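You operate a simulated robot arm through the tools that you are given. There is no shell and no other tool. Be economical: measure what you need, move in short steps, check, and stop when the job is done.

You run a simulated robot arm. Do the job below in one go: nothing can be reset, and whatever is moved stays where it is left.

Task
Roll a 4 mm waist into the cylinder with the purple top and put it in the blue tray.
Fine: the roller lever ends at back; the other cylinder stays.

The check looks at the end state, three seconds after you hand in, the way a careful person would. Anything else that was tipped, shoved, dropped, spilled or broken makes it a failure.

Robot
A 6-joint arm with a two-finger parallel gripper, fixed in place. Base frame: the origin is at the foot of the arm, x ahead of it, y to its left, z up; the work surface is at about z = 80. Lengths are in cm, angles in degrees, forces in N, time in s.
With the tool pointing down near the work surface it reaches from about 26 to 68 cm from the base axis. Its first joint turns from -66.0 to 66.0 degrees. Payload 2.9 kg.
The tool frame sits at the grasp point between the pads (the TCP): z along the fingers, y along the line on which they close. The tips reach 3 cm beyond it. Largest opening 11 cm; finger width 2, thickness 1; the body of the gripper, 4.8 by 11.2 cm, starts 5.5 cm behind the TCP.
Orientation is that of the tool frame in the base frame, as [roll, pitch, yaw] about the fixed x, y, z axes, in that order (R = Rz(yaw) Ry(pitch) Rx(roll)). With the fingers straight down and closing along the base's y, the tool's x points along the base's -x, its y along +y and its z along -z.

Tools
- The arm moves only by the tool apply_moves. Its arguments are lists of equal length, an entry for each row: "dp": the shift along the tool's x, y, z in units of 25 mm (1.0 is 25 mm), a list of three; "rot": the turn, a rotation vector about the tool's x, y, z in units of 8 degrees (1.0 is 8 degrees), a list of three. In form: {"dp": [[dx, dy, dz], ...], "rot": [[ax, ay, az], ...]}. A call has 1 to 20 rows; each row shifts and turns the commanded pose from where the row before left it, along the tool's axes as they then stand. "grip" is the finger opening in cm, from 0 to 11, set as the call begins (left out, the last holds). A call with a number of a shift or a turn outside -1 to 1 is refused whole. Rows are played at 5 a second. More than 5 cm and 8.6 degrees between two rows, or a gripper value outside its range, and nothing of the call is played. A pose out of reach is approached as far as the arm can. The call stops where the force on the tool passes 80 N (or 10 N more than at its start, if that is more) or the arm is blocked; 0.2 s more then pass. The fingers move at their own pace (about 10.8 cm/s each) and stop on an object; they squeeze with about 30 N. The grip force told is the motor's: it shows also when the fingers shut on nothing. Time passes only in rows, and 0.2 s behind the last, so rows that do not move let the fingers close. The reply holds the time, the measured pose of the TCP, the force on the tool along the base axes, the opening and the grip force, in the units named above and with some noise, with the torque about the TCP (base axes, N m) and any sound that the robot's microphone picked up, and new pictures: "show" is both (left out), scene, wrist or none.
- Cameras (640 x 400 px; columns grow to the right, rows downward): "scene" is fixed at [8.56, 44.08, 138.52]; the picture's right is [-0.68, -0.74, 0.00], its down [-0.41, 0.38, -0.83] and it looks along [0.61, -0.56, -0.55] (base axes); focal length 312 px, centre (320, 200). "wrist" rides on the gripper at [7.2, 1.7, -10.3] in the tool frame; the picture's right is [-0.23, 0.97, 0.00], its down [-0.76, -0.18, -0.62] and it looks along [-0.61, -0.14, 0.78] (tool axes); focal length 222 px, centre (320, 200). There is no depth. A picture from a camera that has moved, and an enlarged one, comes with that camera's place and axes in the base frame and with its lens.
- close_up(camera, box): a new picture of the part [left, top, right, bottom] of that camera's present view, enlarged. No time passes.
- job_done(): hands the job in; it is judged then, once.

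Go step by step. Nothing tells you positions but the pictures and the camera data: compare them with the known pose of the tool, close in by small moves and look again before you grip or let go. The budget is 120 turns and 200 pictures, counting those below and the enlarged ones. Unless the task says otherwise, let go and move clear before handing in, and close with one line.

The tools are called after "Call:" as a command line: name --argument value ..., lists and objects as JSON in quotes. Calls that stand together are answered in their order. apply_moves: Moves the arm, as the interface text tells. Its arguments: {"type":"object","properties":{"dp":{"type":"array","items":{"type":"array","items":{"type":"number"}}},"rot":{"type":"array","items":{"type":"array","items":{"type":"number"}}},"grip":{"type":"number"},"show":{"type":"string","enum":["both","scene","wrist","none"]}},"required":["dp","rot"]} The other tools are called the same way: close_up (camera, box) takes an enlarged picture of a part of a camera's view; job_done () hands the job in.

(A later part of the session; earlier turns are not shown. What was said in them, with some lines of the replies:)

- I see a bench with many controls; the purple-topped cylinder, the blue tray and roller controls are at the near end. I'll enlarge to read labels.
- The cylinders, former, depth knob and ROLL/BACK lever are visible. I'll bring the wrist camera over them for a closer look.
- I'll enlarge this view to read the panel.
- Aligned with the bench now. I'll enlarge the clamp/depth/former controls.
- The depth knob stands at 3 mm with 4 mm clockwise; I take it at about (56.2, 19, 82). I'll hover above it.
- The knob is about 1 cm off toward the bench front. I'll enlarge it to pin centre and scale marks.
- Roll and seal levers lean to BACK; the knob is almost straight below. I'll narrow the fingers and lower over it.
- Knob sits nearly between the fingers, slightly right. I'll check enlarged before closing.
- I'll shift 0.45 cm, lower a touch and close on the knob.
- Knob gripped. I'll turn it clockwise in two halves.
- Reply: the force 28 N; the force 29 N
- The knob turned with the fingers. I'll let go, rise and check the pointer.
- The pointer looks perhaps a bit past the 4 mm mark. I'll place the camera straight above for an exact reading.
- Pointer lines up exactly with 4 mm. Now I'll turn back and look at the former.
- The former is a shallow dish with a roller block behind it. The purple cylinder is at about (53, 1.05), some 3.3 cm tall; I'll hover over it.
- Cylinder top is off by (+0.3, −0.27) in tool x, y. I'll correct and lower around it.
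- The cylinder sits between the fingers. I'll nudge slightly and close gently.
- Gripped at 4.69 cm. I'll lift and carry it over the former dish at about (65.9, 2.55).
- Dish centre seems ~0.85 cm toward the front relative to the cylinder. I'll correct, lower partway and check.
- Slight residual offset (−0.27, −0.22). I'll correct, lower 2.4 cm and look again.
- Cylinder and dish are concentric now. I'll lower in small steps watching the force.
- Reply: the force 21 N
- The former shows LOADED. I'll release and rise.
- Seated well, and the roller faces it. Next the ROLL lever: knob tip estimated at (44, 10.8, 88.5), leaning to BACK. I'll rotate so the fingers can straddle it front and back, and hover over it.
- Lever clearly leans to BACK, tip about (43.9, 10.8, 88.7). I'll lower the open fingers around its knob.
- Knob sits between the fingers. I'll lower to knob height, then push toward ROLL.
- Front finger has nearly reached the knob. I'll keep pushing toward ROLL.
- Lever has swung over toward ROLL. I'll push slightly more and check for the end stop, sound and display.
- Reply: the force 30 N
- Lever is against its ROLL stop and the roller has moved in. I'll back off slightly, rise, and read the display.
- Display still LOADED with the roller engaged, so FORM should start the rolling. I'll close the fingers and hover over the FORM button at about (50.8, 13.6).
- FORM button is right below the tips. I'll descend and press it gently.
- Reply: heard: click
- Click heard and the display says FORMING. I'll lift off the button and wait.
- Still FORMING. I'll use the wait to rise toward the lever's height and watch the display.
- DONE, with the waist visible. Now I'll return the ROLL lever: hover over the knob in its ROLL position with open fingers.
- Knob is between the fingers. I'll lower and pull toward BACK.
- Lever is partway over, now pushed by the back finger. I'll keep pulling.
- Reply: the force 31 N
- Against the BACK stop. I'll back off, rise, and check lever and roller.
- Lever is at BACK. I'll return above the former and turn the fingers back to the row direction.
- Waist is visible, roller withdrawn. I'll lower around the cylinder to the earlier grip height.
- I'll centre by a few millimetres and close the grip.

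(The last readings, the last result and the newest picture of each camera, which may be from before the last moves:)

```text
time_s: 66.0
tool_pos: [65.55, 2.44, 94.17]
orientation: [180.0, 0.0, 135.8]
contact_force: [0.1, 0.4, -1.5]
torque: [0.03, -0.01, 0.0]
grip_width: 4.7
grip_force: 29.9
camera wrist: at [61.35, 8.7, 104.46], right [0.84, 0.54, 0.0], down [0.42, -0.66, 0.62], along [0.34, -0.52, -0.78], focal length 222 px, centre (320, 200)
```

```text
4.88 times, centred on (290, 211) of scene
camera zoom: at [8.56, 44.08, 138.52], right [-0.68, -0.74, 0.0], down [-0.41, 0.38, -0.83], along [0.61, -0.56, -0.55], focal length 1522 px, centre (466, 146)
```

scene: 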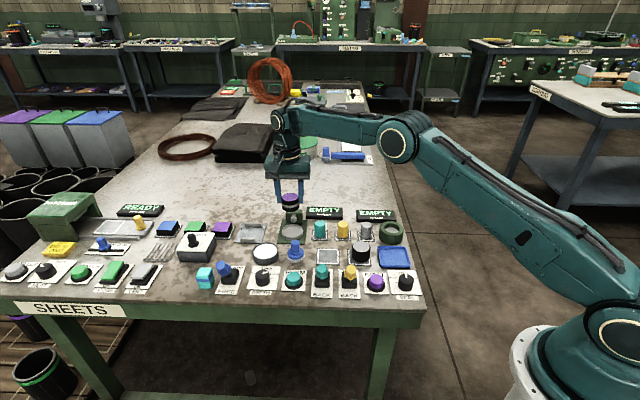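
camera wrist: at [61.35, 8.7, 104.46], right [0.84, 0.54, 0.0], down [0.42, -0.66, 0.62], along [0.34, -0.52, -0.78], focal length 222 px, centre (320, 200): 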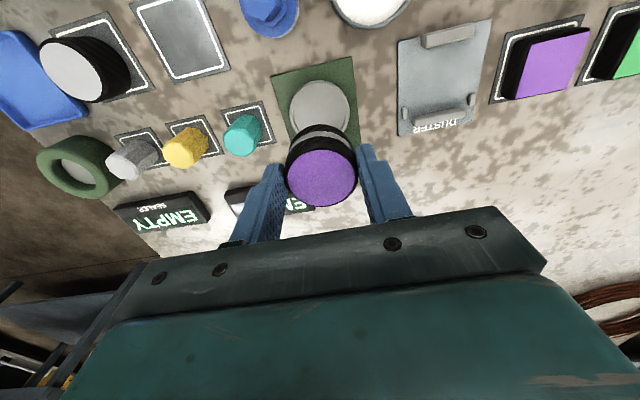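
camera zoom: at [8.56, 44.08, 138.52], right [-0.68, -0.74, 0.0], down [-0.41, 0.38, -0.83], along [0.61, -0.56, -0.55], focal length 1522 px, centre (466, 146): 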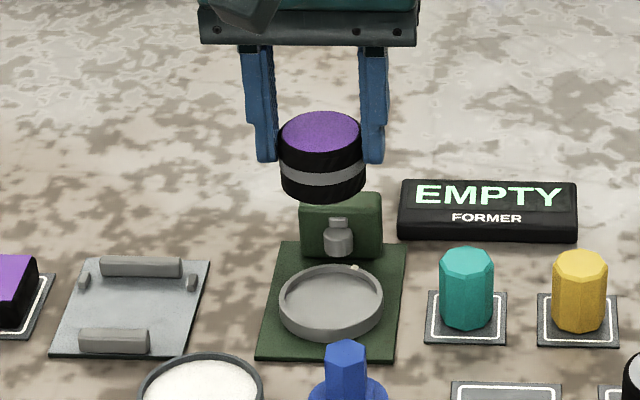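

Picked up cleanly; former is EMPTY again. I'll carry it over the blue tray at about (39.4, −11).

Call:
apply_moves --dp '[[0.288, -0.855, 0], [0.288, -0.855, 0], [0.288, -0.855, 0], [0.288, -0.855, 0], [0.288, -0.855, 0], [0.288, -0.855, 0], [0.288, -0.855, 0], [0.288, -0.855, 0], [0.288, -0.855, 0], [0.288, -0.855, 0], [0.288, -0.855, 0], [0.288, -0.855, 0], [0.288, -0.855, 0], [0, 0, 0]]' --rot '[[0, 0, 0], [0, 0, 0], [0, 0, 0], [0, 0, 0], [0, 0, 0], [0, 0, 0], [0, 0, 0], [0, 0, 0], [0, 0, 0], [0, 0, 0], [0, 0, 0], [0, 0, 0], [0, 0, 0], [0, 0, 0]]' --show "both"

Call:
close_up --camera "wrist" --box '[220, 60, 420, 200]'

Call:
close_up --camera "scene" --box '[310, 190, 430, 272]'

```text
time_s: 69.0
tool_pos: [39.36, -11.05, 94.38]
orientation: [179.9, 0.0, 135.9]
contact_force: [0.3, 0.8, -0.1]
torque: [0.04, -0.01, 0.0]
grip_width: 4.68
grip_force: 30.5
camera wrist: at [35.29, -4.84, 104.61], right [0.84, 0.54, 0.0], down [0.42, -0.66, 0.62], along [0.34, -0.52, -0.78], focal length 222 px, centre (320, 200)
```

scene: 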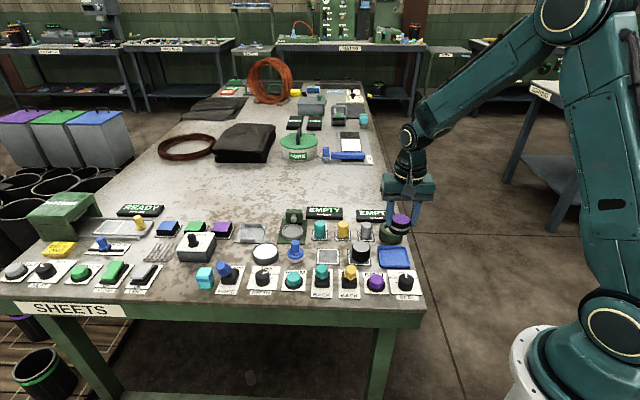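
wrist: 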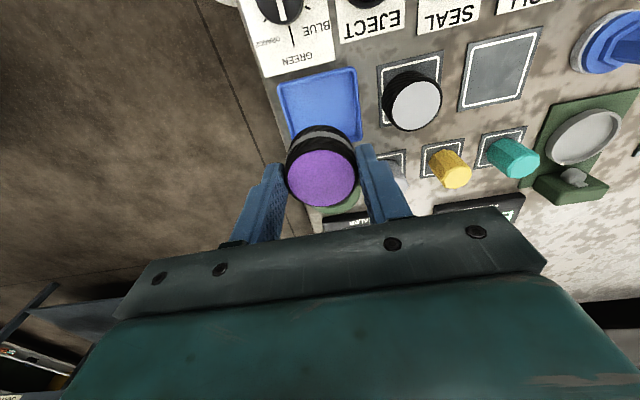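

```text
2.86 times, centred on (320, 130) of wrist
camera zoom: at [35.29, -4.84, 104.61], right [0.84, 0.54, 0.0], down [0.42, -0.66, 0.62], along [0.34, -0.52, -0.78], focal length 635 px, centre (320, 400)
```

zoom: 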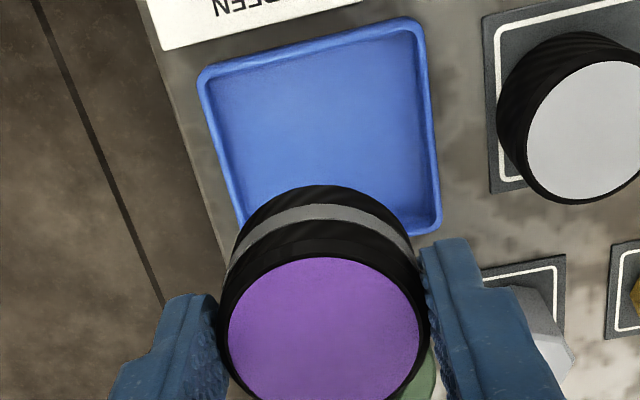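

```text
4.88 times, centred on (370, 231) of scene
camera zoom: at [8.56, 44.07, 138.52], right [-0.68, -0.74, 0.0], down [-0.41, 0.38, -0.83], along [0.61, -0.56, -0.55], focal length 1522 px, centre (76, 49)
```

zoom: 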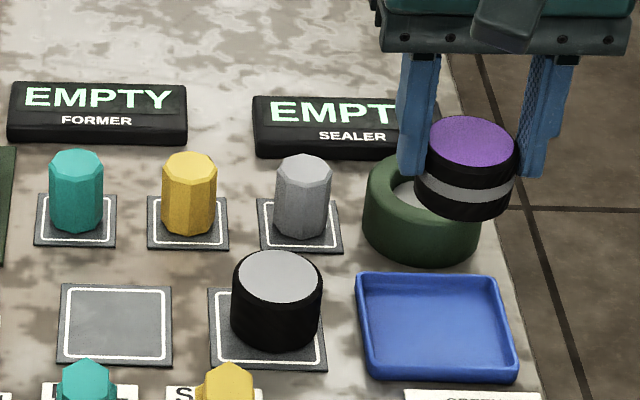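

Tray centre is almost straight below. I'll nudge and lower most of the way, then check.

Call:
apply_moves --dp '[[0.08, 0.08, 0.5], [0, 0, 0.6], [0, 0, 0.6], [0, 0, 0.6], [0, 0, 0.6], [0, 0, 0]]' --rot '[[0, 0, 0], [0, 0, 0], [0, 0, 0], [0, 0, 0], [0, 0, 0], [0, 0, 0]]' --show "none"

Call:
close_up --camera "wrist" --box '[220, 60, 420, 200]'

Call:
close_up --camera "scene" --box '[330, 200, 450, 282]'

```text
time_s: 70.4
tool_pos: [39.34, -10.71, 86.88]
orientation: [-180.0, 0.1, 135.8]
contact_force: [-0.1, -0.4, -1.2]
torque: [-0.05, 0.01, 0.0]
grip_width: 4.67
grip_force: 30.1
```

```text
2.86 times, centred on (320, 130) of wrist
camera zoom: at [35.15, -4.47, 97.14], right [0.84, 0.54, 0.0], down [0.42, -0.66, 0.62], along [0.34, -0.52, -0.78], focal length 635 px, centre (320, 400)
```

zoom: 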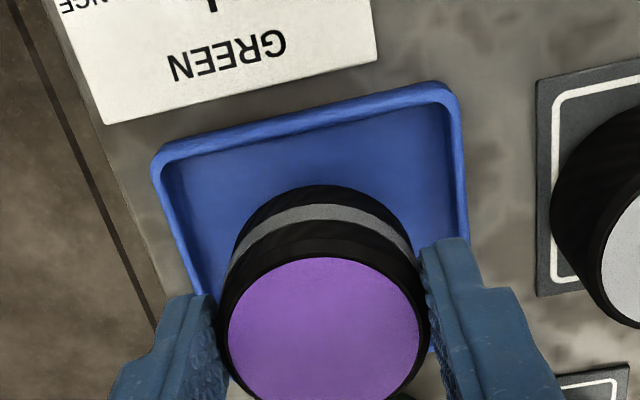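

```text
4.88 times, centred on (390, 241) of scene
camera zoom: at [8.56, 44.07, 138.52], right [-0.68, -0.74, 0.0], down [-0.41, 0.38, -0.83], along [0.61, -0.56, -0.55], focal length 1522 px, centre (-22, -0)
```

zoom: 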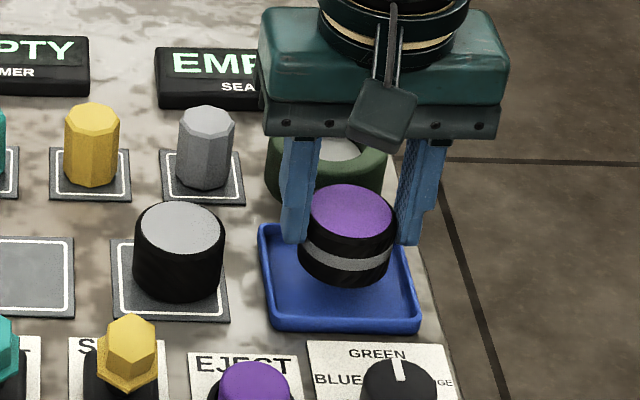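

Centred over the tray. I'll lower to contact in small steps.

Call:
apply_moves --dp '[[0, 0, 0.3], [0, 0, 0.1], [0, 0, 0]]' --rot '[[0, 0, 0], [0, 0, 0], [0, 0, 0]]' --show "none"

Call:
apply_moves --dp '[[0, 0, 0.1], [0, 0, 0]]' --rot '[[0, 0, 0], [0, 0, 0]]' --show "none"

Call:
close_up --camera "scene" --box '[330, 200, 450, 282]'

```text
time_s: 71.2
tool_pos: [39.41, -10.74, 85.62]
orientation: [180.0, 0.0, 135.7]
contact_force: [-0.2, 0.3, -0.4]
torque: [0.01, 0.03, 0.03]
grip_width: 4.65
grip_force: 29.8
```

```text
time_s: 71.8
tool_pos: [39.37, -10.6, 85.56]
orientation: [-180.0, 0.0, 135.8]
contact_force: [0.6, 0.5, -1.0]
torque: [-0.02, 0.02, -0.01]
grip_width: 4.68
grip_force: 29.7
```

```text
4.88 times, centred on (390, 241) of scene
camera zoom: at [8.56, 44.08, 138.52], right [-0.68, -0.74, 0.0], down [-0.41, 0.38, -0.83], along [0.61, -0.56, -0.55], focal length 1522 px, centre (-22, -0)
```

zoom: 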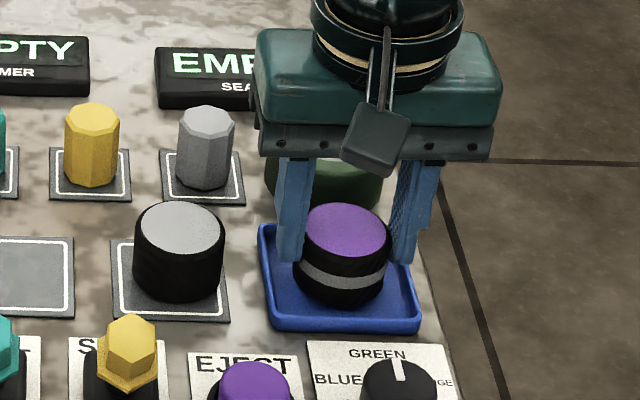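

No contact yet; a few more small steps down.

Call:
apply_moves --dp '[[0, 0, 0.08], [0, 0, 0]]' --rot '[[0, 0, 0], [0, 0, 0]]' --show "none"

Call:
apply_moves --dp '[[0, 0, 0.06], [0, 0, 0]]' --rot '[[0, 0, 0], [0, 0, 0]]' --show "none"

Call:
close_up --camera "scene" --box '[330, 200, 450, 282]'

```text
time_s: 72.4
tool_pos: [39.21, -10.55, 85.34]
orientation: [-179.9, -0.1, 135.8]
contact_force: [0.0, 0.5, -0.7]
torque: [-0.04, -0.03, 0.0]
grip_width: 4.68
grip_force: 30.0
```

```text
time_s: 73.0
tool_pos: [39.29, -10.66, 85.26]
orientation: [179.9, 0.0, 135.9]
contact_force: [-5.6, 3.0, 14.6]
torque: [0.05, 0.29, -0.01]
grip_width: 4.68
grip_force: 30.6
```

```text
4.88 times, centred on (390, 241) of scene
camera zoom: at [8.53, 44.09, 138.52], right [-0.68, -0.74, 0.0], down [-0.41, 0.38, -0.83], along [0.61, -0.56, -0.55], focal length 1522 px, centre (-22, -0)
```

zoom: 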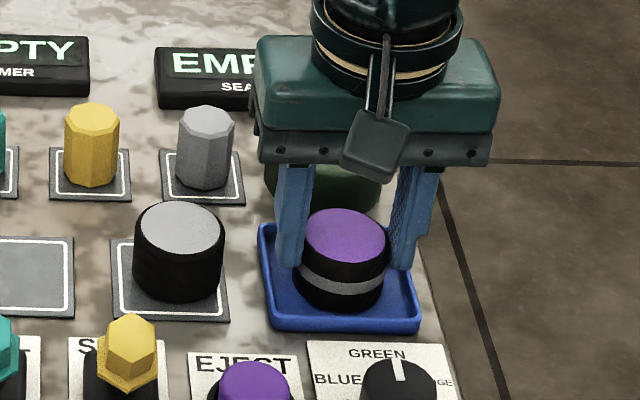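

Contact with the tray floor, cylinder inside it. I'll open and rise clear.

Call:
apply_moves --dp '[[0, 0, 0], [0, 0, 0], [0, 0, -0.4], [0, 0, -0.8], [0, 0, -0.8], [0, 0, -0.8], [0, 0, -0.8], [0, 0, -0.8], [0, 0, 0], [0, 0, 0]]' --rot '[[0, 0, 0], [0, 0, 0], [0, 0, 0], [0, 0, 0], [0, 0, 0], [0, 0, 0], [0, 0, 0], [0, 0, 0], [0, 0, 0], [0, 0, 0]]' --grip 6 --show "both"

Call:
close_up --camera "scene" --box '[270, 190, 430, 300]'

```text
time_s: 75.2
tool_pos: [39.45, -10.52, 95.96]
orientation: [-179.9, -0.1, 135.8]
contact_force: [-0.3, 0.3, 0.0]
torque: [-0.03, 0.0, -0.01]
grip_width: 5.99
grip_force: 0.0
camera wrist: at [35.29, -4.33, 106.28], right [0.84, 0.54, 0.0], down [0.42, -0.66, 0.62], along [0.34, -0.52, -0.78], focal length 222 px, centre (320, 200)
```

scene: 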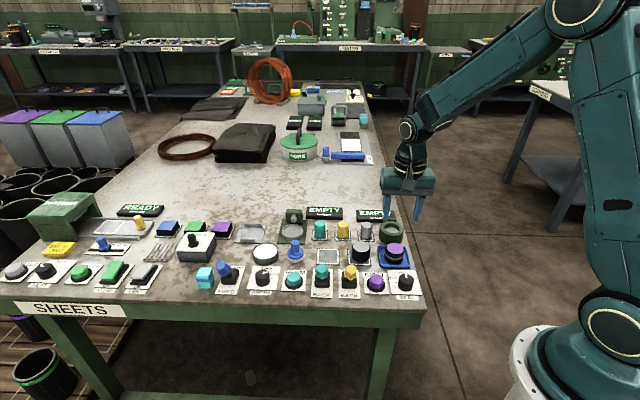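
wrist: 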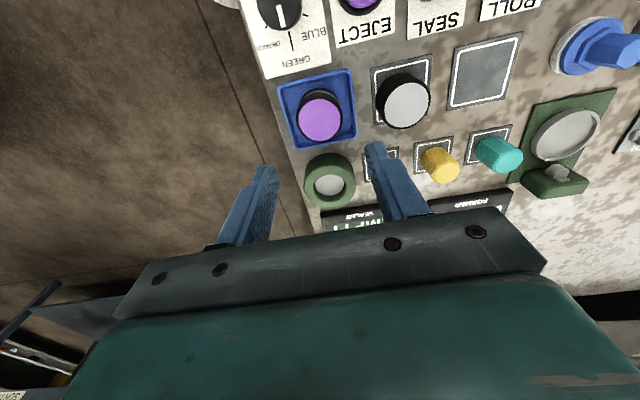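

```text
3.64 times, centred on (350, 245) of scene
camera zoom: at [8.56, 44.08, 138.52], right [-0.68, -0.74, 0.0], down [-0.41, 0.38, -0.83], along [0.61, -0.56, -0.55], focal length 1134 px, centre (211, 36)
```

zoom: 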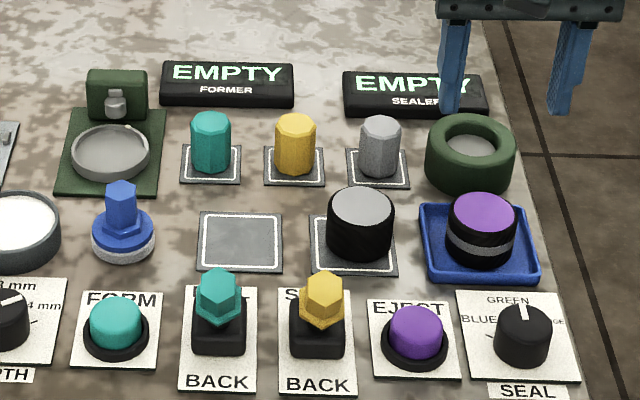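

The waisted cylinder stands upright in the blue tray, the roller lever is at BACK, and the other cylinder is untouched. I'll hand in.

Call:
job_done

```text
The job is handed in.
```

The purple-topped cylinder was rolled with the depth knob set to 4 mm and now stands upright in the blue tray. The roller lever is at BACK and the other cylinder was not touched.
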